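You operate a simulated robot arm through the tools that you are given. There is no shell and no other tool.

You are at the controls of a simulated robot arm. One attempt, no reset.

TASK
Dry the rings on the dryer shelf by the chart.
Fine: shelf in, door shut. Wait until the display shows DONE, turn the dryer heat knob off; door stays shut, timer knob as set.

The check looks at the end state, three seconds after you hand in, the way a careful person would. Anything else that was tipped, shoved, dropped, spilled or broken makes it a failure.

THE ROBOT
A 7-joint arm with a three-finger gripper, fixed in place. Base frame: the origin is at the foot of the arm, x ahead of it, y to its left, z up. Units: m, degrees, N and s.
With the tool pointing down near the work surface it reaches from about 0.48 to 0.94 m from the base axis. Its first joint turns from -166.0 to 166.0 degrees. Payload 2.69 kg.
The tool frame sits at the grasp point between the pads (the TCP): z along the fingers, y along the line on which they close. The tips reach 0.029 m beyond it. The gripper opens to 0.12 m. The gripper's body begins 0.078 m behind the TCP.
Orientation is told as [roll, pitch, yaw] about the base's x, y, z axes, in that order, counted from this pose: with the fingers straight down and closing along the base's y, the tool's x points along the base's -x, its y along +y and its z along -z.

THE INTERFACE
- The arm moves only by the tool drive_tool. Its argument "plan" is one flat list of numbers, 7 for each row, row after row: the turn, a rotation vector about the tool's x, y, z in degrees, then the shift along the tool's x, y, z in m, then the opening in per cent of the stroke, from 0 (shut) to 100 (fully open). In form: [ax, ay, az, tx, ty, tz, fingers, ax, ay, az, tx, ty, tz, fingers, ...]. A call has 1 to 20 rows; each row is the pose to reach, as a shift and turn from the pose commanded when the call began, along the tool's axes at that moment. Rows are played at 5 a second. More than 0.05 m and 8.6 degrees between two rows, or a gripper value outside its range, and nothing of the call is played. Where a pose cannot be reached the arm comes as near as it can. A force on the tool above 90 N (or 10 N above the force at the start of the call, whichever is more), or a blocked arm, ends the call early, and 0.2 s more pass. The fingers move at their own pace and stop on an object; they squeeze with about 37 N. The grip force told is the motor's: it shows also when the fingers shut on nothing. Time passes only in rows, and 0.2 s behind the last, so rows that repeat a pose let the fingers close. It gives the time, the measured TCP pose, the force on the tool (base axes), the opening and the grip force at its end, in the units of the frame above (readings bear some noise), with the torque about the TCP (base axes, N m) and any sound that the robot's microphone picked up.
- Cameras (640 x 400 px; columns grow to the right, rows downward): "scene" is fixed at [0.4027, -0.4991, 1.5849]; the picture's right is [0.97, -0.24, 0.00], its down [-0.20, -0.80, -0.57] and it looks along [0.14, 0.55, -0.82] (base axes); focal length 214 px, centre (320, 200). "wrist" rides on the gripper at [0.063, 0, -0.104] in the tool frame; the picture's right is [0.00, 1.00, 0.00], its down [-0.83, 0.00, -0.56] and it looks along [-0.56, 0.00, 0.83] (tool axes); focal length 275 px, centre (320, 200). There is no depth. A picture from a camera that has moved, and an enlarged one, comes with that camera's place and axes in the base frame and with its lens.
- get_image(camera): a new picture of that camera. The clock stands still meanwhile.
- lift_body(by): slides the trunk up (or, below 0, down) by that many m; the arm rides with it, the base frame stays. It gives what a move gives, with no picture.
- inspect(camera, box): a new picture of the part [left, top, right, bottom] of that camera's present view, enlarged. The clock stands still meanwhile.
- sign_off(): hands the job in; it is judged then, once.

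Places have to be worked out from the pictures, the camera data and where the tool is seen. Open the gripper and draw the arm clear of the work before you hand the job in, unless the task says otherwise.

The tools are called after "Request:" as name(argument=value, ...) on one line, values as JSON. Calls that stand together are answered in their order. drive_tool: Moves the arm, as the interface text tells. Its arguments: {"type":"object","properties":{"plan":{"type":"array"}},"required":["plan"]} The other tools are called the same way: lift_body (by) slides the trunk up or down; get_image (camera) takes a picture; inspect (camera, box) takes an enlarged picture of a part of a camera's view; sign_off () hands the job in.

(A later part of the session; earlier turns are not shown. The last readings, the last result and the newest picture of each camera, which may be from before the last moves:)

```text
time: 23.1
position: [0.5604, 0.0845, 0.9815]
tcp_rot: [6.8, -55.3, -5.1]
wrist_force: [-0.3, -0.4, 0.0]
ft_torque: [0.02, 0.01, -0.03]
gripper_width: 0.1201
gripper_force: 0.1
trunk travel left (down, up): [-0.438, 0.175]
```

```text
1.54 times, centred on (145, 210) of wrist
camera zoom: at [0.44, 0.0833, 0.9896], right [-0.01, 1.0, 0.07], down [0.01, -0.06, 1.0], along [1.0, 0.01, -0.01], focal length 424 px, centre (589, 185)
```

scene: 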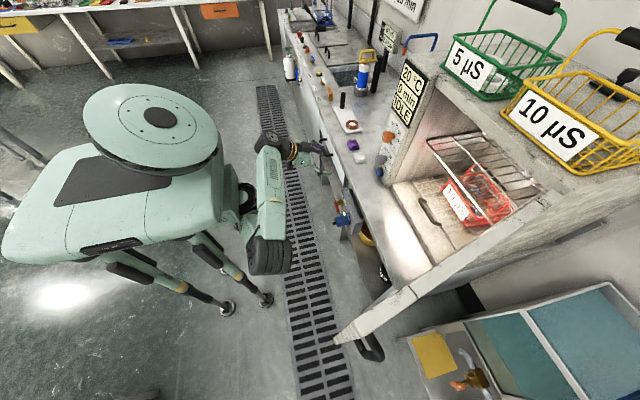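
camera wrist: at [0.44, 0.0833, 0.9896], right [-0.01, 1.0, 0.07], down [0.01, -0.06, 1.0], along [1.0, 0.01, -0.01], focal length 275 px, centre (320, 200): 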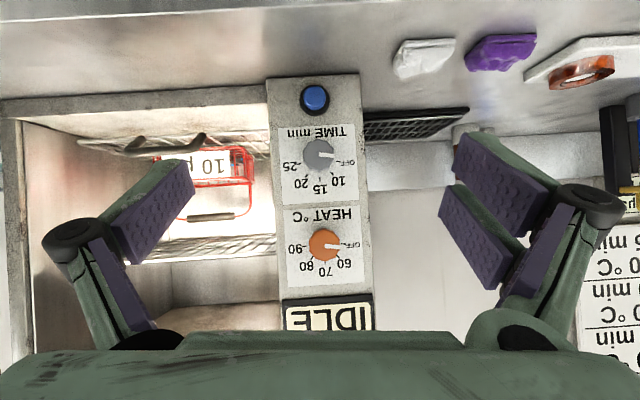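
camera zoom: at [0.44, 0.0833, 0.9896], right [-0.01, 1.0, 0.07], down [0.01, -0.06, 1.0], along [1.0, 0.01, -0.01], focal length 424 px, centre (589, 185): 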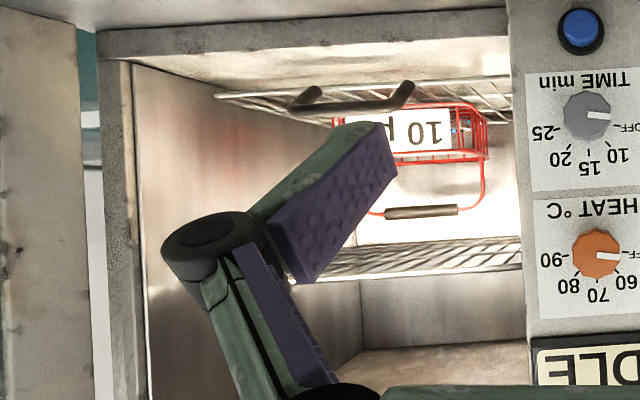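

The dials read OFF / 60 / 70 / 80 / 90 for heat and OFF / 10 / 15 / 20 / 25 for time, in roughly 40° steps clockwise, and both knobs are at OFF. Before setting them I'll shut the door, so I take close scene views of its top edge and handle.

Request:
inspect(camera="scene", box=[325, 270, 445, 370])

Request:
inspect(camera="scene", box=[480, 150, 620, 250])

Request:
inspect(camera="scene", box=[360, 110, 520, 260])

```text
4.00 times, centred on (385, 320) of scene
camera zoom: at [0.4027, -0.4991, 1.5849], right [0.97, -0.24, 0.0], down [-0.2, -0.8, -0.57], along [0.14, 0.55, -0.82], focal length 858 px, centre (60, -280)
```

zoom: 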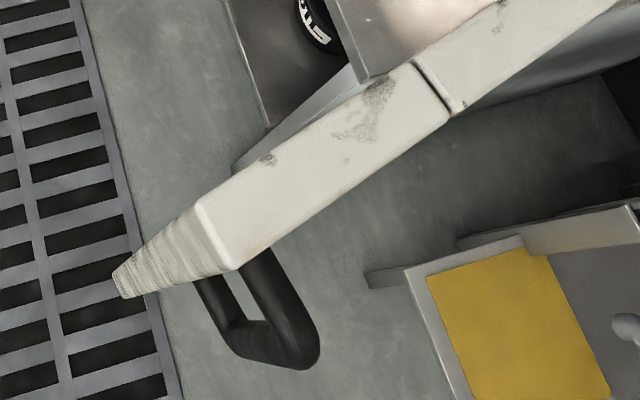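

```text
4.00 times, centred on (550, 200) of scene
camera zoom: at [0.4027, -0.4991, 1.5849], right [0.97, -0.24, 0.0], down [-0.2, -0.8, -0.57], along [0.14, 0.55, -0.82], focal length 858 px, centre (-600, 200)
```

zoom: 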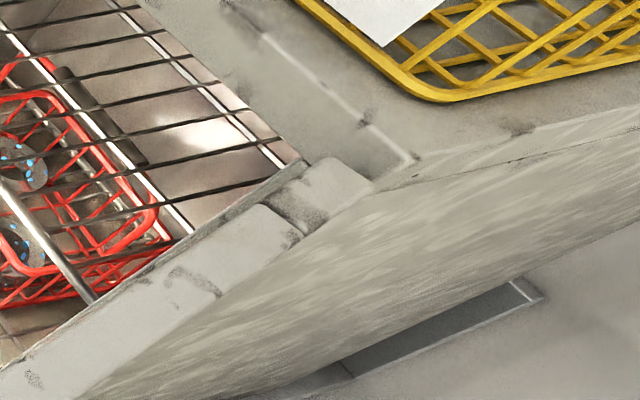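

```text
2.67 times, centred on (440, 185) of scene
camera zoom: at [0.4027, -0.4991, 1.5849], right [0.97, -0.24, 0.0], down [-0.2, -0.8, -0.57], along [0.14, 0.55, -0.82], focal length 572 px, centre (0, 240)
```

zoom: 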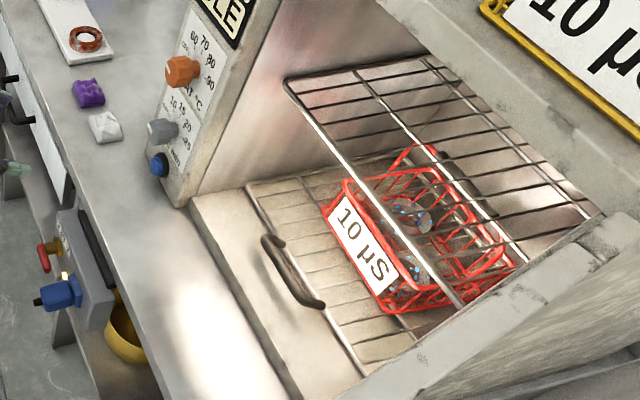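

The door's free end is near (0.455, -0.494), 2 cm thick, with its top at z≈1.278. The hinge is near (0.835, -0.39), and the handle is on the outer face around (0.51, -0.54, 0.9–1.1). I'll hold briefly to see whether the current 4–7° orientation error is lag or a joint limit.

Request:
drive_tool(plan=[0, 0, 0, 0, 0, 0, 100, 0, 0, 0, 0, 0, 0, 100, 0, 0, 0, 0, 0, 0, 100])

```text
time: 23.9
position: [0.5624, 0.0868, 0.9816]
tcp_rot: [6.2, -55.3, -4.2]
wrist_force: [0.3, -0.1, 0.5]
ft_torque: [-0.01, 0.02, 0.02]
gripper_width: 0.12
gripper_force: 0.1
trunk travel left (down, up): [-0.438, 0.175]
```

The error is shrinking slowly, so the solver is still converging. I'll hold longer.

Request:
drive_tool(plan=[0, 0, 0, 0, 0, 0, 100, 0, 0, 0, 0, 0, 0, 100, 0, 0, 0, 0, 0, 0, 100, 0, 0, 0, 0, 0, 0, 100, 0, 0, 0, 0, 0, 0, 100, 0, 0, 0, 0, 0, 0, 100, 0, 0, 0, 0, 0, 0, 100, 0, 0, 0, 0, 0, 0, 100, 0, 0, 0, 0, 0, 0, 100, 0, 0, 0, 0, 0, 0, 100])

```text
time: 26.1
position: [0.5597, 0.0914, 0.981]
tcp_rot: [5.0, -55.4, -2.6]
wrist_force: [0.2, -0.5, -1.0]
ft_torque: [0.0, -0.02, 0.04]
gripper_width: 0.1199
gripper_force: 0.1
trunk travel left (down, up): [-0.438, 0.175]
```

It converges slowly near that wrist limit. Next I'll bring the tool back to pointing straight down, close the fingers, and move to about (0.457, -0.06, 1.0), then check accuracy before heading to the door.

Request:
drive_tool(plan=[0, 7, 0, 0.0049, -0.0188, -0.0118, 50, 0, 14, 0, 0.0098, -0.0375, -0.0236, 0, 0, 21, 0, 0.0147, -0.0563, -0.0353, 0, 0, 28, 0, 0.0196, -0.075, -0.0471, 0, 0, 35, 0, 0.0245, -0.0938, -0.0589, 0, 0, 42, 0, 0.0294, -0.1125, -0.0707, 0, 0, 49, 0, 0.0343, -0.1313, -0.0824, 0, 0, 56, 0, 0.0392, -0.15, -0.0942, 0, 0, 56, 0, 0.0392, -0.15, -0.0942, 0, 0, 56, 0, 0.0392, -0.15, -0.0942, 0])

Request:
lift_body(by=0.175)

Request:
get_image(camera="scene")

```text
time: 28.3
position: [0.4625, -0.0566, 0.9937]
tcp_rot: [3.3, 0.5, 2.5]
wrist_force: [0.4, 0.7, 0.2]
ft_torque: [-0.02, -0.02, 0.03]
gripper_width: 0.0
gripper_force: 28.6
trunk travel left (down, up): [-0.438, 0.175]
```

```text
time: 30.3
position: [0.4602, -0.0677, 1.1703]
tcp_rot: [3.7, -0.1, 0.6]
wrist_force: [0.5, 0.9, -0.4]
ft_torque: [0.01, -0.03, 0.04]
gripper_width: 0.0
gripper_force: 28.4
trunk travel left (down, up): [-0.613, 0.0]
```

```text
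taken
```

scene: 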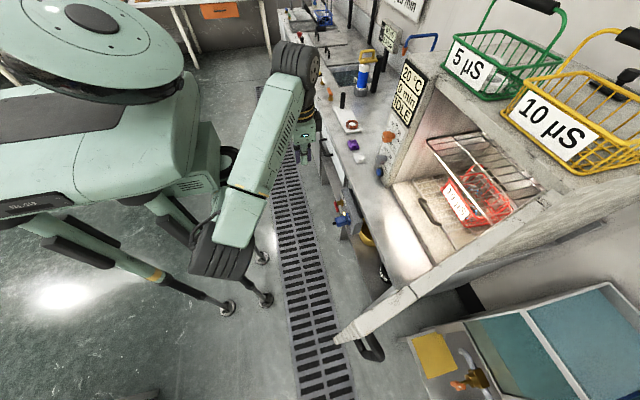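

The trunk is at full height, with TCP at about (0.46, -0.068, 1.17). I'll swing toward the door's free end at z≈1.22, letting the yaw follow the arm's azimuth, and check how well it tracks.

Request:
drive_tool(plan=[0, 0, 3.1, 0.007, -0.0425, -0.0056, 0, 0, 0, 6.3, 0.014, -0.085, -0.0112, 0, 0, 0, 9.4, 0.021, -0.1275, -0.0169, 0, 0, 0, 12.5, 0.0285, -0.17, -0.0225, 0, 0, 0, 15.6, 0.0356, -0.2125, -0.028, 0, 0, 0, 18.8, 0.043, -0.255, -0.0337, 0, 0, 0, 21.9, 0.05, -0.2975, -0.0394, 0, 0, 0, 25, 0.057, -0.34, -0.045, 0, 0, 0, 25, 0.057, -0.34, -0.045, 0, 0, 0, 25, 0.057, -0.34, -0.045, 0])

Request:
get_image(camera="scene")

Request:
get_image(camera="wrist")

```text
time: 31.0
position: [0.4388, -0.1809, 1.1741]
tcp_rot: [8.6, -1.8, -6.7]
wrist_force: [-0.1, 0.5, 0.6]
ft_torque: [-0.03, 0.02, 0.02]
gripper_width: 0.0002
gripper_force: 28.3
trunk travel left (down, up): [-0.613, 0.0]
stopped in row 3: the arm was blocked; the commanded pose is now the measured one
```

```text
taken
```

scene: 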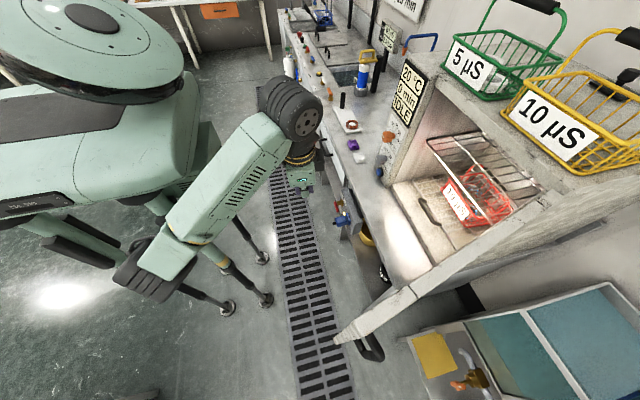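

```text
taken
camera wrist: at [0.3731, -0.189, 1.2753], right [0.11, 0.98, 0.15], down [0.8, -0.17, 0.57], along [0.59, 0.06, -0.8], focal length 275 px, centre (320, 200)
```

wrist: 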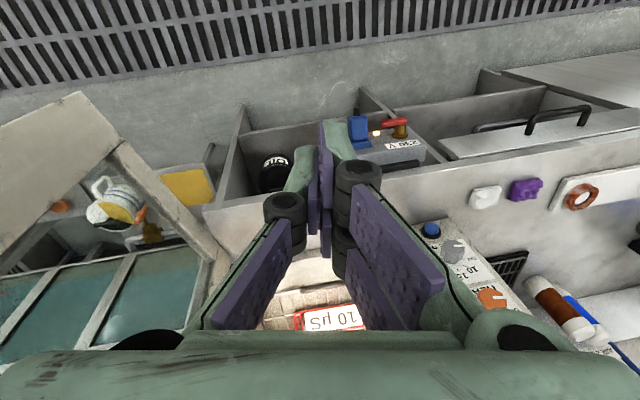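

The move stopped because the path ran close to the arm's inner reach limit of about 0.48 m radius, and nothing was touched. I'll move outward to a radius of about 0.6, a bit lower at z≈1.12, and level the tool.

Request:
drive_tool(plan=[1.7, 0.4, 0, -0.024, -0.0027, 0.011, 0, 3.4, 0.7, 0, -0.048, -0.0054, 0.022, 0, 5.2, 1.1, 0, -0.073, -0.008, 0.033, 0, 6.9, 1.4, 0, -0.097, -0.0107, 0.044, 0, 8.6, 1.8, 0, -0.121, -0.0134, 0.0554, 0, 8.6, 1.8, 0, -0.121, -0.0134, 0.0554, 0, 8.6, 1.8, 0, -0.121, -0.0134, 0.0554, 0])

Request:
get_image(camera="scene")

```text
time: 32.6
position: [0.5595, -0.2009, 1.1195]
tcp_rot: [-0.1, 0.1, -6.4]
wrist_force: [-0.8, 0.3, -0.6]
ft_torque: [0.02, 0.01, 0.0]
gripper_width: 0.0
gripper_force: 27.9
trunk travel left (down, up): [-0.613, 0.0]
```

```text
taken
```

scene: 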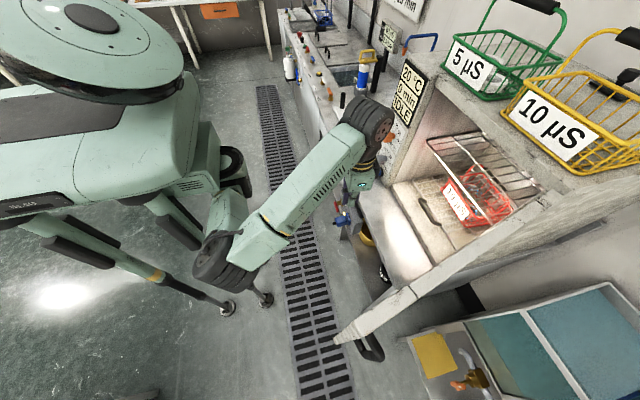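

Tracking is accurate here. I'll swing along an arc of radius about 0.6 toward the front of the door's free end, yawing with the azimuth.

Request:
drive_tool(plan=[0, 0, 3.5, 0.015, -0.0411, 0, 0, 0, 0, 7, 0.0305, -0.083, 0, 0, 0, 0, 10.5, 0.0508, -0.1256, 0, 0, 0, 0, 14, 0.0712, -0.1681, 0, 0, 0, 0, 17.5, 0.0972, -0.2062, 0, 0, 0, 0, 21, 0.1175, -0.2487, 0, 0, 0, 0, 21, 0.1175, -0.2487, 0, 0])

Request:
get_image(camera="scene")

Request:
get_image(camera="wrist")

```text
time: 34.2
position: [0.417, -0.4357, 1.1174]
tcp_rot: [0.4, 0.2, -27.3]
wrist_force: [0.0, 0.1, 0.9]
ft_torque: [0.02, 0.02, -0.01]
gripper_width: 0.0002
gripper_force: 28.3
trunk travel left (down, up): [-0.613, 0.0]
```

```text
taken
```

scene: 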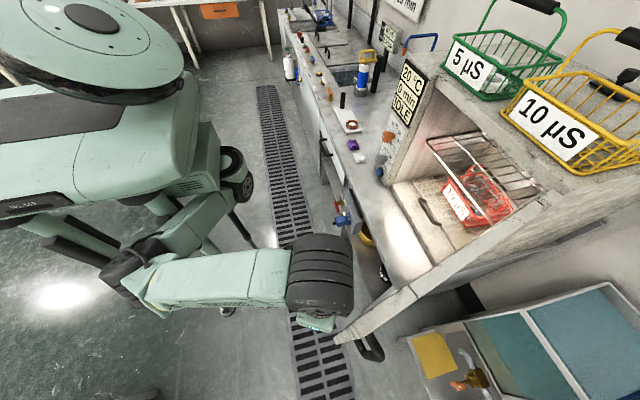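

```text
taken
camera wrist: at [0.3617, -0.4073, 1.2228], right [0.45, 0.89, 0.01], down [0.74, -0.38, 0.55], along [0.49, -0.25, -0.83], focal length 275 px, centre (320, 200)
```

wrist: 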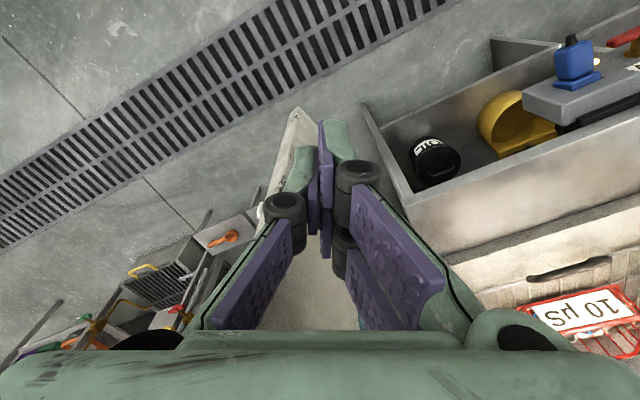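

Tracking is very good, and the free end of the door is just ahead of the fingers at about (0.45, -0.485). I'll carry the fingers around the free end to the outer side of the door, raising slightly to stay above the handle.

Request:
drive_tool(plan=[0, 0, 3.5, 0.0127, -0.0452, -0.005, 0, 0, 0, 7, 0.0054, -0.0921, -0.01, 0, 0, 0, 10.5, -0.0152, -0.1321, -0.015, 0, 0, 0, 13, -0.0559, -0.1561, -0.02, 0, 0, 0, 13, -0.0559, -0.1561, -0.025, 0, 0, 0, 13, -0.0559, -0.1561, -0.025, 0])

Request:
get_image(camera="scene")

Request:
get_image(camera="wrist")

```text
time: 35.6
position: [0.4045, -0.5261, 1.1137]
tcp_rot: [-0.2, 0.0, -40.8]
wrist_force: [-13.6, -4.8, 8.2]
ft_torque: [0.74, -2.18, -0.04]
gripper_width: 0.0
gripper_force: 28.5
out of reach, approached as far as the arm can: row 1, 2, 3, 4, 5, 6
trunk travel left (down, up): [-0.613, 0.0]
```

```text
taken
```

scene: 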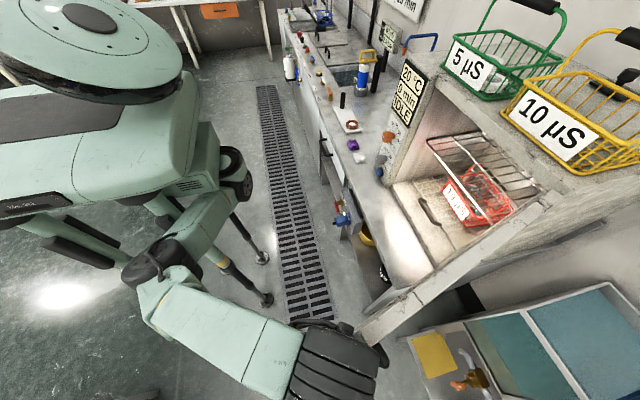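

```text
taken
camera wrist: at [0.3576, -0.4842, 1.2186], right [0.65, 0.76, 0.0], down [0.63, -0.54, 0.56], along [0.42, -0.36, -0.83], focal length 275 px, centre (320, 200)
```

wrist: 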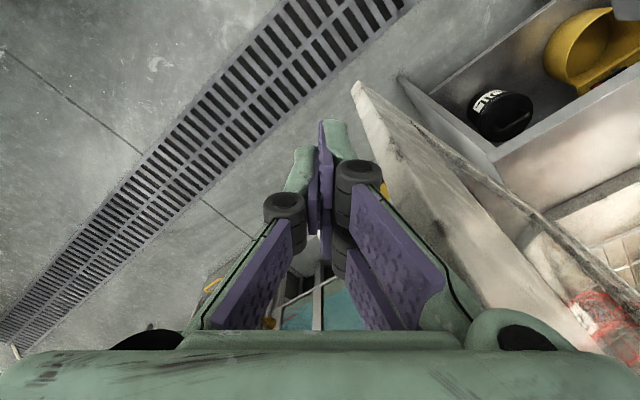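

The arm was flagged out of reach, and the torque reading puts a light contact about 0.15 m above the TCP, so the wrist is touching the door's top corner. I'll back away from the door to about (0.36, -0.50, 1.117) and check the door's state.

Request:
drive_tool(plan=[0, 0, 0, 0.035, 0.01, 0.01, 0, 0, 0, 0, 0.065, 0.03, 0.018, 0, 0, 0, 0, 0.0914, 0.0537, 0.025, 0, 0, 0, 0, 0.0914, 0.0537, 0.025, 0, 0, 0, 0, 0.0914, 0.0537, 0.025, 0])

Request:
get_image(camera="scene")

Request:
get_image(camera="wrist")

```text
time: 36.8
position: [0.3767, -0.4256, 1.0901]
tcp_rot: [-0.6, 0.0, -39.6]
wrist_force: [-0.2, 0.7, -0.1]
ft_torque: [0.0, -0.01, -0.01]
gripper_width: 0.0
gripper_force: 29.1
trunk travel left (down, up): [-0.613, 0.0]
```

```text
taken
```

scene: 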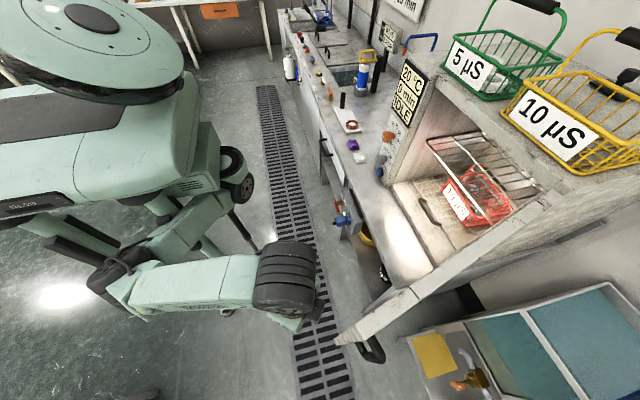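

```text
taken
camera wrist: at [0.33, -0.3839, 1.1953], right [0.63, 0.77, -0.01], down [0.65, -0.52, 0.55], along [0.42, -0.36, -0.83], focal length 275 px, centre (320, 200)
```

wrist: 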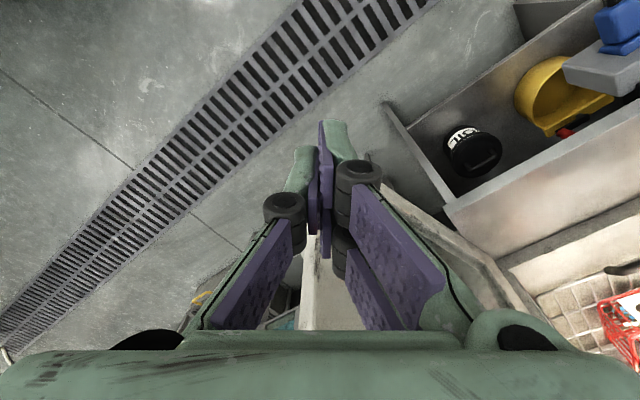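

The arm is free of contact at (0.377, -0.426, 1.09). I'll check whether the door moved.

Request:
inspect(camera="scene", box=[325, 270, 445, 370])

```text
4.00 times, centred on (385, 320) of scene
camera zoom: at [0.4027, -0.4991, 1.5849], right [0.97, -0.24, 0.0], down [-0.2, -0.8, -0.57], along [0.14, 0.55, -0.82], focal length 858 px, centre (60, -280)
```

zoom: 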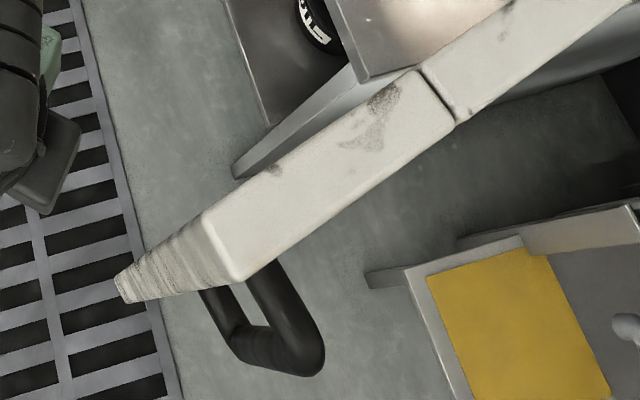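

The door moved only about 3 mm and is fine. Next I'll return to a comfortable configuration near (0.50, -0.30) and test how high the arm can reach with the tool down. Reaching over the door's top edge at z≈1.278 looks like the cleanest way to swing it.

Request:
drive_tool(plan=[0, 0, -4, -0.003, 0.0351, -0.006, 0, 0, 0, -8, -0.006, 0.0702, -0.012, 0, 0, 0, -12, -0.009, 0.1052, -0.018, 0, 0, 0, -16, -0.012, 0.1403, -0.024, 0, 0, 0, -20, -0.0149, 0.1754, -0.03, 0, 0, 0, -20, -0.0149, 0.1754, -0.06, 0, 0, 0, -20, -0.0149, 0.1754, -0.09, 0, 0, 0, -20, -0.0149, 0.1754, -0.12, 0, 0, 0, -20, -0.0149, 0.1754, -0.15, 0, 0, 0, -20, -0.0149, 0.1754, -0.18, 0, 0, 0, -20, -0.0149, 0.1754, -0.21, 0])

Request:
get_image(camera="scene")

```text
time: 38.6
position: [0.491, -0.325, 1.1442]
tcp_rot: [9.9, 1.0, -20.1]
wrist_force: [-0.1, -0.2, 0.1]
ft_torque: [0.0, -0.01, -0.03]
gripper_width: 0.0
gripper_force: 28.5
out of reach, approached as far as the arm can: row 8
trunk travel left (down, up): [-0.613, 0.0]
stopped in row 8: the arm was blocked; the commanded pose is now the measured one
```

```text
taken
```

scene: 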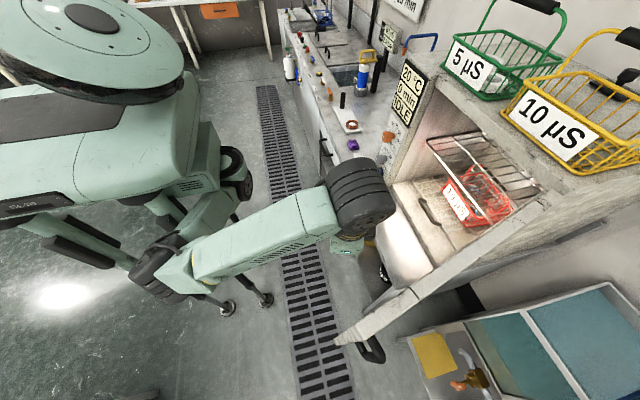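

The limit is now clearer: with the tool straight down, the wrist runs out of range above z≈1.12 in this arm posture. I'll work lower, first leveling the tool and dropping to z≈1.05, then going around the door's free end at that height.

Request:
drive_tool(plan=[3.3, 0, 0, 0.0045, -0.0123, 0.03, 0, 6.6, 0, 0, 0.009, -0.0246, 0.059, 0, 9.9, 0, 0, 0.0136, -0.0369, 0.089, 0, 9.9, 0, 0, 0.0136, -0.0369, 0.089, 0, 9.9, 0, 0, 0.0136, -0.0369, 0.089, 0])

```text
time: 39.8
position: [0.4698, -0.3389, 1.0515]
tcp_rot: [-0.4, 1.2, -20.1]
wrist_force: [0.6, 0.4, -0.5]
ft_torque: [0.0, -0.01, 0.05]
gripper_width: 0.0
gripper_force: 28.4
trunk travel left (down, up): [-0.613, 0.0]
```

It's accurate at z=1.05. Now I'll go around the door's free end, keeping x≤0.35 while crossing.

Request:
drive_tool(plan=[0, 0, 4, 0.022, -0.0412, 0, 0, 0, 0, 8, 0.0428, -0.0861, 0, 0, 0, 0, 11, 0.059, -0.1292, 0, 0, 0, 0, 14, 0.064, -0.1737, 0, 0, 0, 0, 17, 0.0532, -0.2176, 0, 0, 0, 0, 20, 0.0378, -0.2599, 0, 0, 0, 0, 20, 0.0378, -0.2599, 0, 0])

Request:
get_image(camera="scene")

Request:
get_image(camera="wrist")

```text
time: 41.4
position: [0.3503, -0.5267, 1.0498]
tcp_rot: [-0.7, 0.9, -40.2]
wrist_force: [0.1, 0.4, -0.3]
ft_torque: [-0.01, 0.01, -0.01]
gripper_width: 0.0004
gripper_force: 28.8
out of reach, approached as far as the arm can: row 5, 6, 7
trunk travel left (down, up): [-0.613, 0.0]
```

```text
taken
```

scene: 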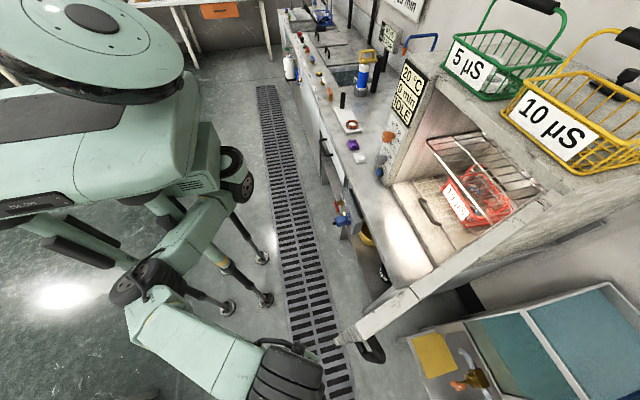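

```text
taken
camera wrist: at [0.3047, -0.4861, 1.1553], right [0.64, 0.77, -0.01], down [0.65, -0.53, 0.54], along [0.41, -0.36, -0.84], focal length 275 px, centre (320, 200)
```

wrist: 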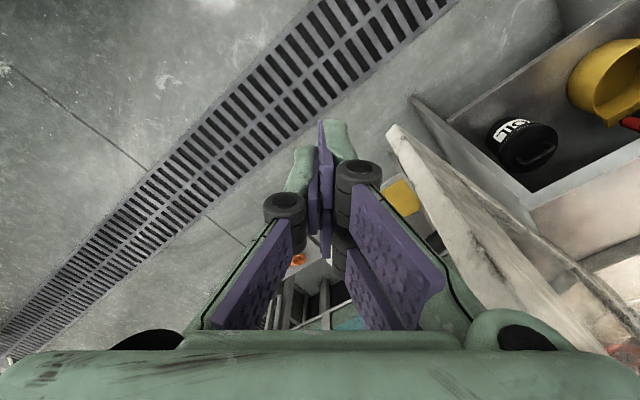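

The arm reached (0.350, -0.527), and the azimuth limit seems to be about -56°. I'll try extending radially outward along this azimuth to get beside the door's outer face at roughly (0.40, -0.60).

Request:
drive_tool(plan=[0, 0, 0, -0.0213, -0.0059, 0, 0, 0, 0, 0, -0.0427, -0.0118, 0, 0, 0, 0, 0, -0.064, -0.0177, 0, 0, 0, 0, 0, -0.0853, -0.0235, 0, 0, 0, 0, 0, -0.0853, -0.0235, 0, 0])

Request:
get_image(camera="scene")

```text
time: 42.6
position: [0.4043, -0.5501, 1.0343]
tcp_rot: [-0.6, 0.8, -40.3]
wrist_force: [0.2, -0.1, 0.0]
ft_torque: [-0.02, -0.03, -0.02]
gripper_width: 0.0001
gripper_force: 28.4
out of reach, approached as far as the arm can: row 1, 2, 3, 4, 5
trunk travel left (down, up): [-0.613, 0.0]
```

```text
taken
```

scene: 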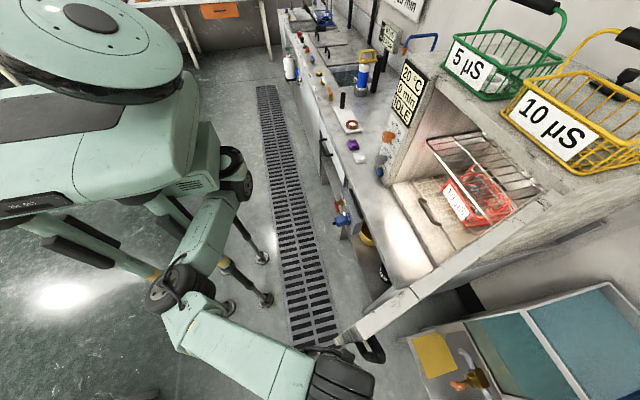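

No contact, and TCP is now at (0.404, -0.550), just outside and in front of the free end. I'll move forward along the door's outer side with clearance, which also brings the azimuth back into range.

Request:
drive_tool(plan=[0, 0, 0, -0.0392, -0.0061, 0, 0, 0, 0, 0, -0.0392, -0.0061, 0, 0])

Request:
inspect(camera="scene", box=[280, 250, 480, 400])

```text
time: 43.2
position: [0.413, -0.5566, 1.0223]
tcp_rot: [-0.8, 0.7, -40.8]
wrist_force: [-0.7, 0.2, 1.2]
ft_torque: [0.01, -0.02, 0.01]
gripper_width: 0.0
gripper_force: 29.2
out of reach, approached as far as the arm can: row 1, 2
trunk travel left (down, up): [-0.613, 0.0]
```

```text
2.67 times, centred on (380, 325) of scene
camera zoom: at [0.4027, -0.4991, 1.5849], right [0.97, -0.24, 0.0], down [-0.2, -0.8, -0.57], along [0.14, 0.55, -0.82], focal length 572 px, centre (160, -133)
```

zoom: 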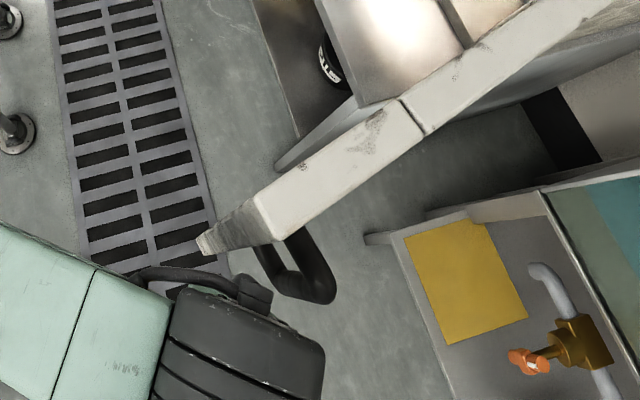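

The best-effort result keeps sliding lower, so a lower height should be reachable. I'll try z≈0.96 while moving outward.

Request:
drive_tool(plan=[0, 0, 0, 0, 0, 0.03, 0, 0, 0, 0, 0, 0, 0.06, 0, 0, 0, 0, -0.02, -0.005, 0.06, 0, 0, 0, 0, -0.04, -0.01, 0.06, 0, 0, 0, 0, -0.04, -0.01, 0.06, 0])

Request:
get_image(camera="scene")

```text
time: 44.4
position: [0.4126, -0.5583, 0.9626]
tcp_rot: [-0.6, 0.9, -40.2]
wrist_force: [-0.2, 0.0, -0.2]
ft_torque: [0.02, -0.01, -0.02]
gripper_width: 0.0
gripper_force: 28.7
out of reach, approached as far as the arm can: row 3, 4, 5
trunk travel left (down, up): [-0.613, 0.0]
```

```text
taken
```

scene: 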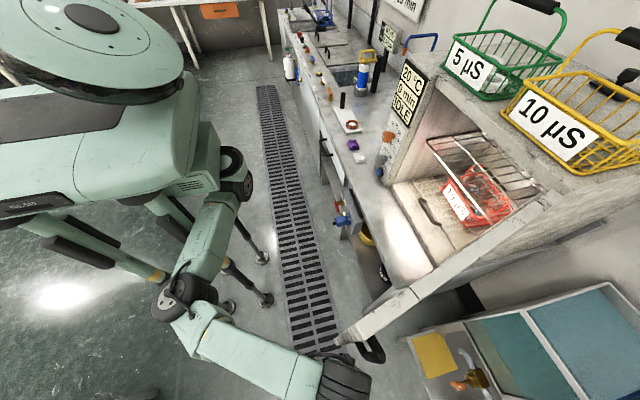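

The elbow stays put while the wrist swings around it, so the outward limit doesn't depend on height. I'll test moving forward in +x alongside the door rather than outward.

Request:
drive_tool(plan=[0, 0, 0, -0.0105, 0.0065, 0, 0, 0, 0, 0, -0.021, 0.013, 0, 0, 0, 0, 0, -0.021, 0.013, 0, 0])

```text
time: 45.2
position: [0.4373, -0.561, 0.9628]
tcp_rot: [-0.8, 1.0, -40.2]
wrist_force: [0.1, 0.2, -0.3]
ft_torque: [0.02, 0.02, -0.03]
gripper_width: 0.0002
gripper_force: 28.4
trunk travel left (down, up): [-0.613, 0.0]
```

Moving forward works: it's at (0.437, -0.561) with no contact. I'll continue along the outer side, turning the yaw to about -60° so the gripper is slim toward the door, and rising to z≈1.0.

Request:
drive_tool(plan=[0, 0, 6, -0.012, 0.0027, -0.012, 0, 0, 0, 13, -0.024, 0.0054, -0.025, 0, 0, 0, 20, -0.036, 0.0081, -0.037, 0, 0, 0, 20, -0.036, 0.0081, -0.037, 0])

Request:
get_image(camera="scene")

Request:
get_image(camera="wrist")

```text
time: 46.2
position: [0.4642, -0.5837, 0.9949]
tcp_rot: [-0.8, 1.0, -60.8]
wrist_force: [-40.2, -20.0, -25.5]
ft_torque: [1.64, -4.17, 0.51]
gripper_width: 0.0
gripper_force: 28.1
trunk travel left (down, up): [-0.613, 0.0]
```

```text
taken
```

scene: 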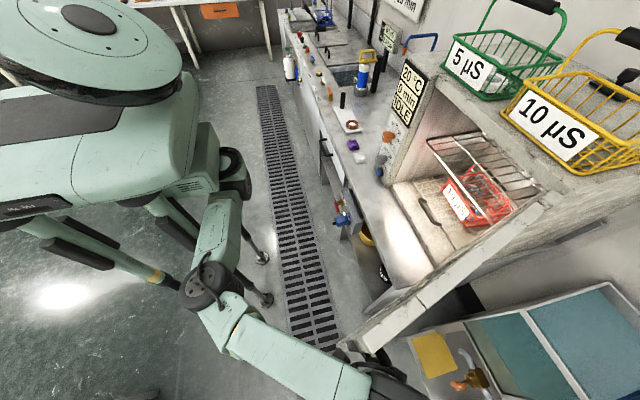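

```text
taken
camera wrist: at [0.4363, -0.5286, 1.1012], right [0.87, 0.49, -0.02], down [0.42, -0.73, 0.54], along [0.25, -0.48, -0.84], focal length 275 px, centre (320, 200)
```

wrist: 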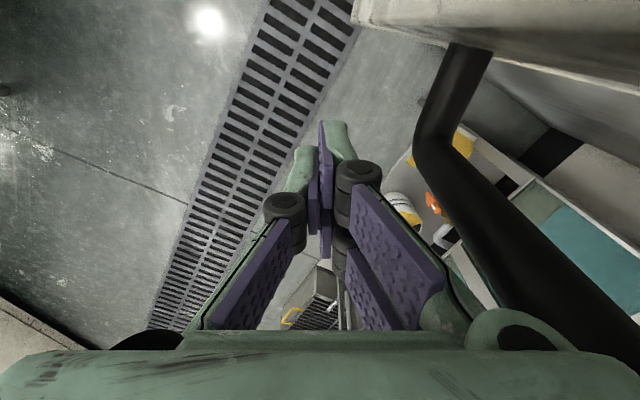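

The gripper touched the handle's upper part at about z≈1.13, with roughly 45 N of mostly lengthwise force. I'll back off, then rise to z≈1.07 so the gripper body clears the handle top.

Request:
drive_tool(plan=[0, 0, 0, 0.0149, -0.0203, 0, 0, 0, 0, 0, 0.0149, -0.0203, -0.025, 0, 0, 0, 0, 0.0149, -0.0203, -0.05, 0, 0, 0, 0, 0.0149, -0.0203, -0.07, 0, 0, 0, 0, 0.0149, -0.0203, -0.07, 0])

Request:
get_image(camera="scene")

Request:
inspect(camera="scene", box=[280, 250, 480, 400])

```text
time: 47.4
position: [0.4478, -0.576, 1.0701]
tcp_rot: [-0.8, 0.6, -60.1]
wrist_force: [-0.3, 0.2, -0.7]
ft_torque: [-0.01, 0.0, -0.04]
gripper_width: 0.0
gripper_force: 28.0
trunk travel left (down, up): [-0.613, 0.0]
```

```text
taken
```

scene: 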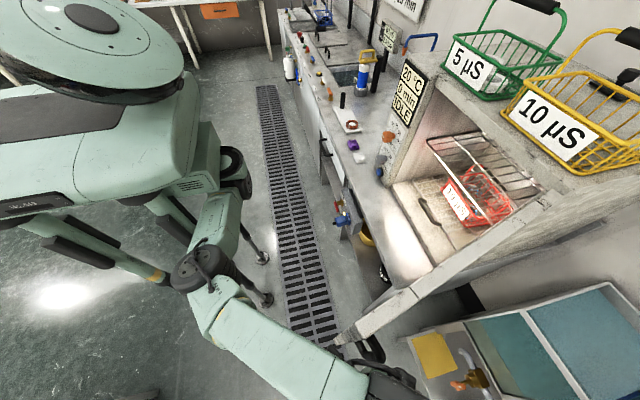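

```text
2.67 times, centred on (380, 325) of scene
camera zoom: at [0.4027, -0.4991, 1.5849], right [0.97, -0.24, 0.0], down [-0.2, -0.8, -0.57], along [0.14, 0.55, -0.82], focal length 572 px, centre (160, -133)
```

zoom: 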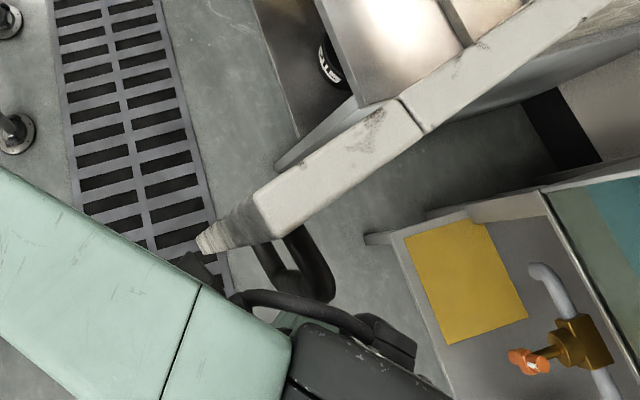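

I'm at (0.448, -0.576, 1.070) with no contact and good reach at this yaw. I'll slide forward along the outside to about (0.505, -0.592) before pressing the door inward.

Request:
drive_tool(plan=[0, 0, 0, -0.0141, 0.0138, 0, 0, 0, 0, 0, -0.0282, 0.0276, 0, 0, 0, 0, 0, -0.0423, 0.0414, 0, 0, 0, 0, 0, -0.0423, 0.0414, 0, 0])

Request:
get_image(camera="scene")

Request:
get_image(camera="wrist")

```text
time: 48.4
position: [0.4873, -0.6012, 1.0677]
tcp_rot: [-0.2, 0.7, -61.6]
wrist_force: [0.6, 0.6, 0.2]
ft_torque: [0.03, 0.02, 0.02]
gripper_width: 0.0001
gripper_force: 28.4
trunk travel left (down, up): [-0.613, 0.0]
```

```text
taken
```

scene: 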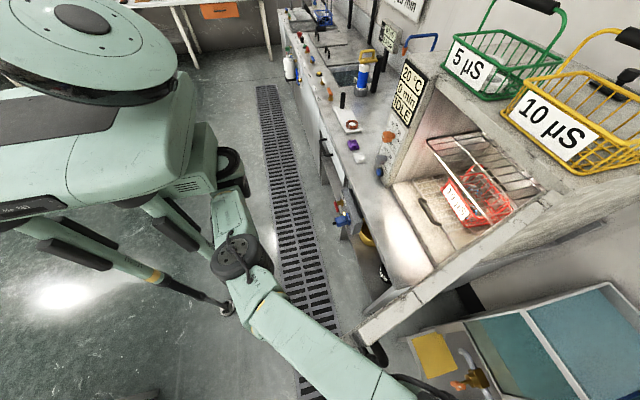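

```text
taken
camera wrist: at [0.4575, -0.5461, 1.173], right [0.88, 0.48, 0.0], down [0.4, -0.73, 0.55], along [0.26, -0.48, -0.84], focal length 275 px, centre (320, 200)
```

wrist: 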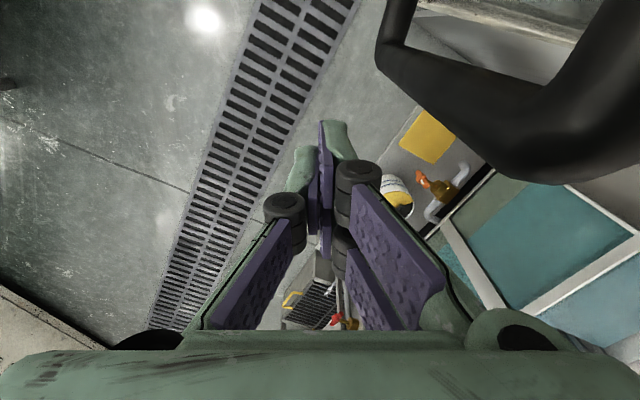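

No contact yet; the tool is at (0.487, -0.601, 1.068), outside the door. I'll now push gently inward (+y) near the handle, expecting contact around y≈-0.55.

Request:
drive_tool(plan=[0, 0, 0, 0.0122, 0.0128, 0, 0, 0, 0, 0, 0.0306, 0.021, 0, 0, 0, 0, 0, 0.0504, 0.0267, 0, 0, 0, 0, 0, 0.0713, 0.0306, 0, 0, 0, 0, 0, 0.0921, 0.0345, 0, 0, 0, 0, 0, 0.0921, 0.0345, 0, 0])

Request:
get_image(camera="scene")

Request:
get_image(camera="wrist")

```text
time: 49.8
position: [0.4885, -0.4936, 1.0689]
tcp_rot: [-0.9, 0.6, -60.2]
wrist_force: [0.0, -1.0, 0.8]
ft_torque: [0.0, -0.02, -0.02]
gripper_width: 0.0
gripper_force: 28.5
trunk travel left (down, up): [-0.613, 0.0]
```

```text
taken
```

scene: 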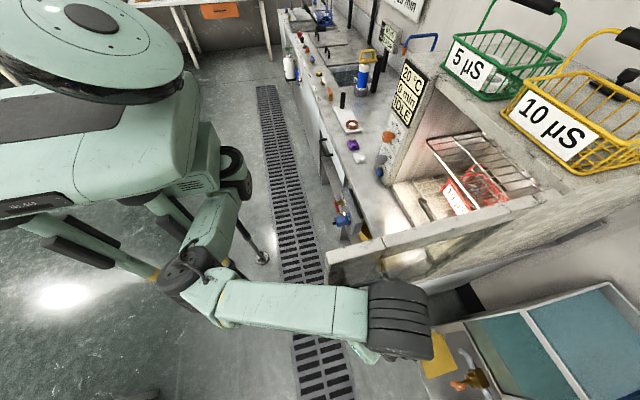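

```text
taken
camera wrist: at [0.4598, -0.4388, 1.1744], right [0.86, 0.5, -0.02], down [0.43, -0.72, 0.55], along [0.26, -0.48, -0.84], focal length 275 px, centre (320, 200)
```

wrist: 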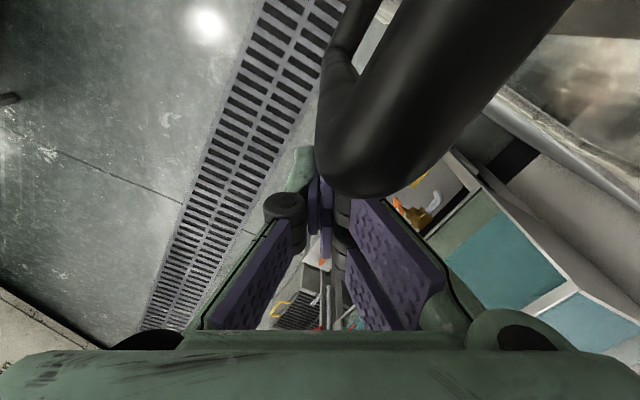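

The door swung easily to about 90°, with its free end now near (0.44, -0.39). I'll keep following the arc about the hinge, turning the yaw back as I go, down to about 60° open.

Request:
drive_tool(plan=[0, 0, -2.5, 0.0203, 0.0048, 0, 0, 0, 0, -5, 0.0418, 0.0136, 0, 0, 0, 0, -8, 0.0631, 0.0236, 0, 0, 0, 0, -11, 0.0825, 0.0331, 0, 0, 0, 0, -14, 0.101, 0.043, 0, 0, 0, 0, -17, 0.118, 0.0535, 0, 0, 0, 0, -20, 0.135, 0.0661, 0, 0, 0, 0, -23, 0.1513, 0.0789, 0, 0, 0, 0, -26, 0.1671, 0.0926, 0, 0, 0, 0, -26, 0.1671, 0.0926, 0, 0])

Request:
get_image(camera="scene")

Request:
get_image(camera="wrist")

```text
time: 52.0
position: [0.4851, -0.3025, 1.0698]
tcp_rot: [-0.6, 1.0, -34.1]
wrist_force: [-0.2, 0.0, -0.3]
ft_torque: [0.02, 0.01, -0.01]
gripper_width: 0.0
gripper_force: 28.2
trunk travel left (down, up): [-0.613, 0.0]
```

```text
taken
```

scene: 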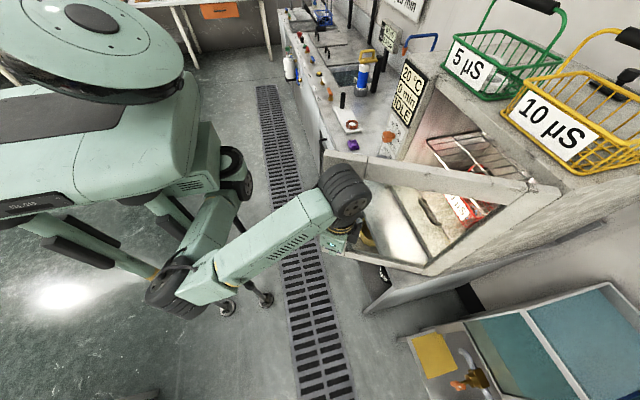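

```text
taken
camera wrist: at [0.4357, -0.2676, 1.1754], right [0.56, 0.83, -0.01], down [0.7, -0.46, 0.54], along [0.44, -0.31, -0.84], focal length 275 px, centre (320, 200)
```

wrist: 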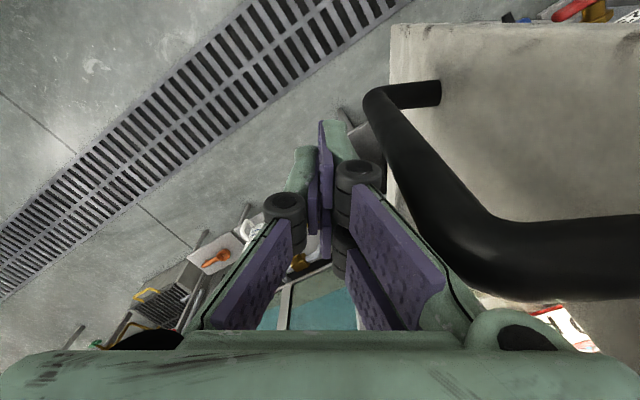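

The door is at about 60°, and the tool remains on its outer side pushing the handle. I'll continue along the arc to about 30° open.

Request:
drive_tool(plan=[0, 0, -2, 0.0047, 0.0149, 0, 0, 0, 0, -4, 0.0093, 0.0298, 0, 0, 0, 0, -6, 0.0128, 0.0451, 0, 0, 0, 0, -8, 0.0163, 0.0604, 0, 0, 0, 0, -10.5, 0.0185, 0.0759, 0, 0, 0, 0, -13, 0.0207, 0.0914, 0, 0, 0, 0, -15.5, 0.0214, 0.1071, 0, 0, 0, 0, -18, 0.022, 0.1228, 0, 0, 0, 0, -20, 0.0214, 0.1383, 0, 0, 0, 0, -22, 0.0208, 0.1538, 0, 0, 0, 0, -24, 0.0189, 0.1697, 0, 0, 0, 0, -26, 0.0169, 0.1855, 0, 0, 0, 0, -26, 0.0169, 0.1855, 0, 0])

Request:
get_image(camera="scene")

Request:
get_image(camera="wrist")

```text
time: 54.8
position: [0.5816, -0.1488, 1.0689]
tcp_rot: [-0.1, 0.8, -9.0]
wrist_force: [49.3, -53.7, 19.8]
ft_torque: [3.34, 2.39, -1.89]
gripper_width: 0.0
gripper_force: 28.4
trunk travel left (down, up): [-0.613, 0.0]
```

```text
taken
```

scene: 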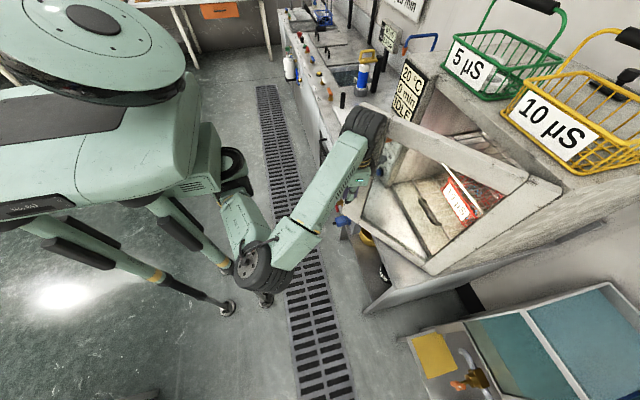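

```text
taken
camera wrist: at [0.5216, -0.139, 1.1734], right [0.15, 0.99, 0.0], down [0.83, -0.13, 0.54], along [0.54, -0.08, -0.84], focal length 275 px, centre (320, 200)
```

wrist: 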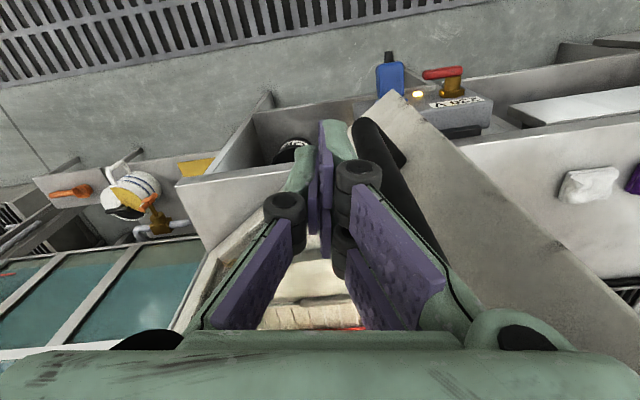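

The force is about 75 N, directed along the door. The fingers have slipped to the hinge side of the handle bar and are pressing it lengthwise. I'll ease off away from the bar, then push on the door face itself, inboard of the handle.

Request:
drive_tool(plan=[0, 0, 0, -0.0166, -0.0168, 0, 0, 0, 0, 0, -0.0331, -0.0266, 0, 0, 0, 0, 0, -0.0331, -0.0266, 0, 0])

Request:
get_image(camera="wrist")

```text
time: 55.6
position: [0.606, -0.1719, 1.0681]
tcp_rot: [-0.1, 1.2, -8.0]
wrist_force: [-0.9, 0.2, 0.2]
ft_torque: [0.04, 0.03, -0.04]
gripper_width: 0.0
gripper_force: 28.4
trunk travel left (down, up): [-0.613, 0.0]
```

```text
taken
camera wrist: at [0.5458, -0.1628, 1.1736], right [0.13, 0.99, 0.0], down [0.84, -0.11, 0.54], along [0.53, -0.07, -0.84], focal length 275 px, centre (320, 200)
```

wrist: 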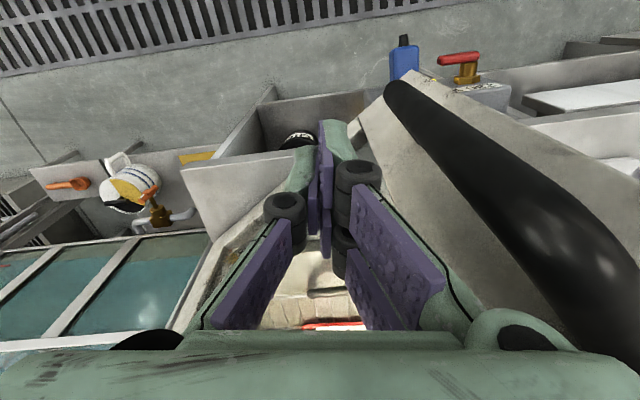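

The contact is relieved. I'll push the door's top rail from this inboard position along the arc, slowly.

Request:
drive_tool(plan=[0, 0, 0, -0.0163, 0.0063, 0, 0, 0, 0, 0, -0.0303, 0.0214, 0, 0, 0, 0, 0, -0.0373, 0.029, 0, 0, 0, 0, 0, -0.0443, 0.0365, 0, 0, 0, 0, 0, -0.0515, 0.0431, 0, 0, 0, 0, 0, -0.0587, 0.0496, 0, 0, 0, 0, 0, -0.0587, 0.0496, 0, 0])

Request:
get_image(camera="scene")

Request:
get_image(camera="wrist")

```text
time: 57.2
position: [0.6699, -0.1302, 1.0662]
tcp_rot: [-0.1, 1.1, -8.1]
wrist_force: [-0.3, 0.1, -0.2]
ft_torque: [0.0, -0.02, -0.01]
gripper_width: 0.0
gripper_force: 28.4
trunk travel left (down, up): [-0.613, 0.0]
```

```text
taken
```

scene: 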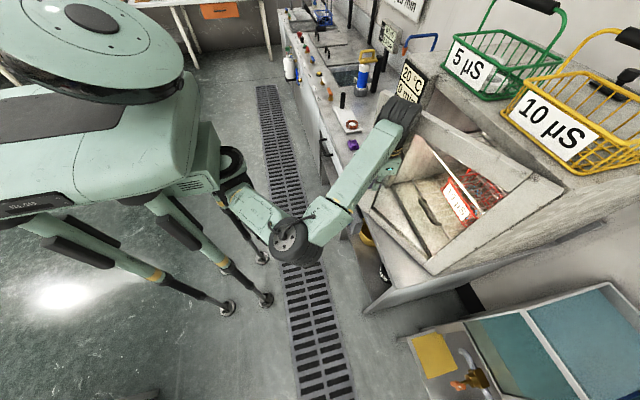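

```text
taken
camera wrist: at [0.6104, -0.1216, 1.1718], right [0.14, 0.99, 0.0], down [0.83, -0.11, 0.54], along [0.53, -0.08, -0.84], focal length 275 px, centre (320, 200)
```

wrist: 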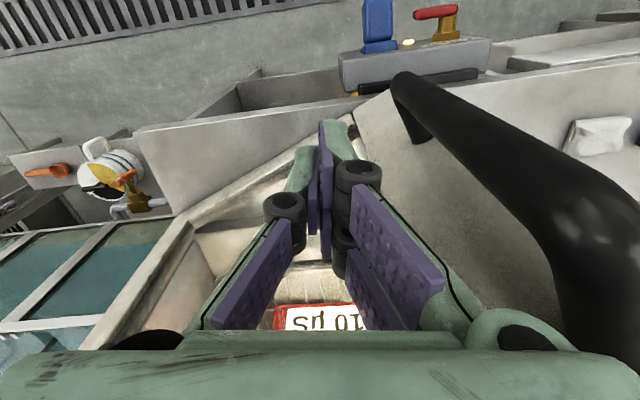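

The door is following and is now around 20°. I'll continue to about 5° open and check.

Request:
drive_tool(plan=[0, 0, 0, -0.0146, 0.0111, 0, 0, 0, 0, 0, -0.0293, 0.0213, 0, 0, 0, 0, 0, -0.044, 0.0315, 0, 0, 0, 0, 0, -0.0562, 0.0382, 0, 0, 0, 0, 0, -0.0676, 0.0439, 0, 0, 0, 0, 0, -0.0676, 0.0439, 0, 0])

Request:
get_image(camera="scene")

Request:
get_image(camera="wrist")

```text
time: 58.6
position: [0.7425, -0.096, 1.0668]
tcp_rot: [-0.1, 1.1, -8.1]
wrist_force: [-0.5, -0.6, 0.3]
ft_torque: [0.01, 0.02, -0.01]
gripper_width: 0.0
gripper_force: 28.5
trunk travel left (down, up): [-0.613, 0.0]
```

```text
taken
```

scene: 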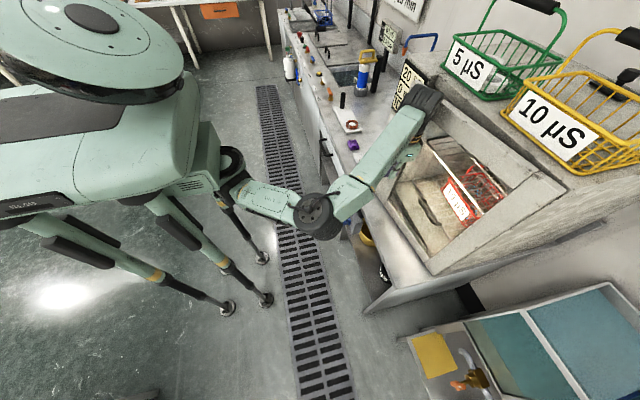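

```text
taken
camera wrist: at [0.6835, -0.0882, 1.1717], right [0.14, 0.99, 0.0], down [0.83, -0.11, 0.54], along [0.53, -0.08, -0.84], focal length 275 px, centre (320, 200)
```

wrist: 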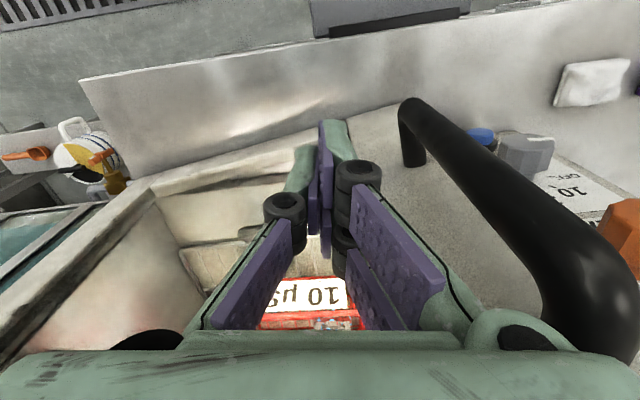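

It's nearly closed. I'll push the last bit in small steps and watch for the seat.

Request:
drive_tool(plan=[0, 0, 0, -0.0076, 0.0031, 0, 0, 0, 0, 0, -0.0153, 0.0062, 0, 0, 0, 0, 0, -0.0229, 0.0093, 0, 0, 0, 0, 0, -0.0297, 0.0112, 0, 0, 0, 0, 0, -0.0297, 0.0112, 0, 0])

Request:
get_image(camera="scene")

Request:
get_image(camera="wrist")

```text
time: 59.8
position: [0.774, -0.0896, 1.0659]
tcp_rot: [-0.1, 1.1, -8.1]
wrist_force: [-0.5, 0.3, -0.4]
ft_torque: [0.02, 0.01, -0.01]
gripper_width: 0.0001
gripper_force: 28.7
trunk travel left (down, up): [-0.613, 0.0]
```

```text
taken
```

scene: 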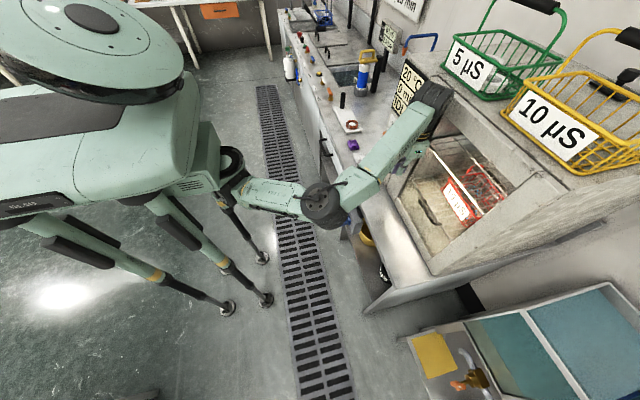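

```text
taken
camera wrist: at [0.7142, -0.081, 1.1713], right [0.14, 0.99, 0.0], down [0.83, -0.11, 0.54], along [0.53, -0.07, -0.84], focal length 275 px, centre (320, 200)
```

wrist: 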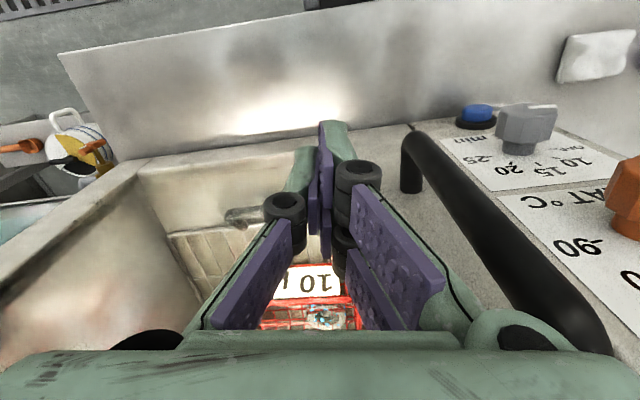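

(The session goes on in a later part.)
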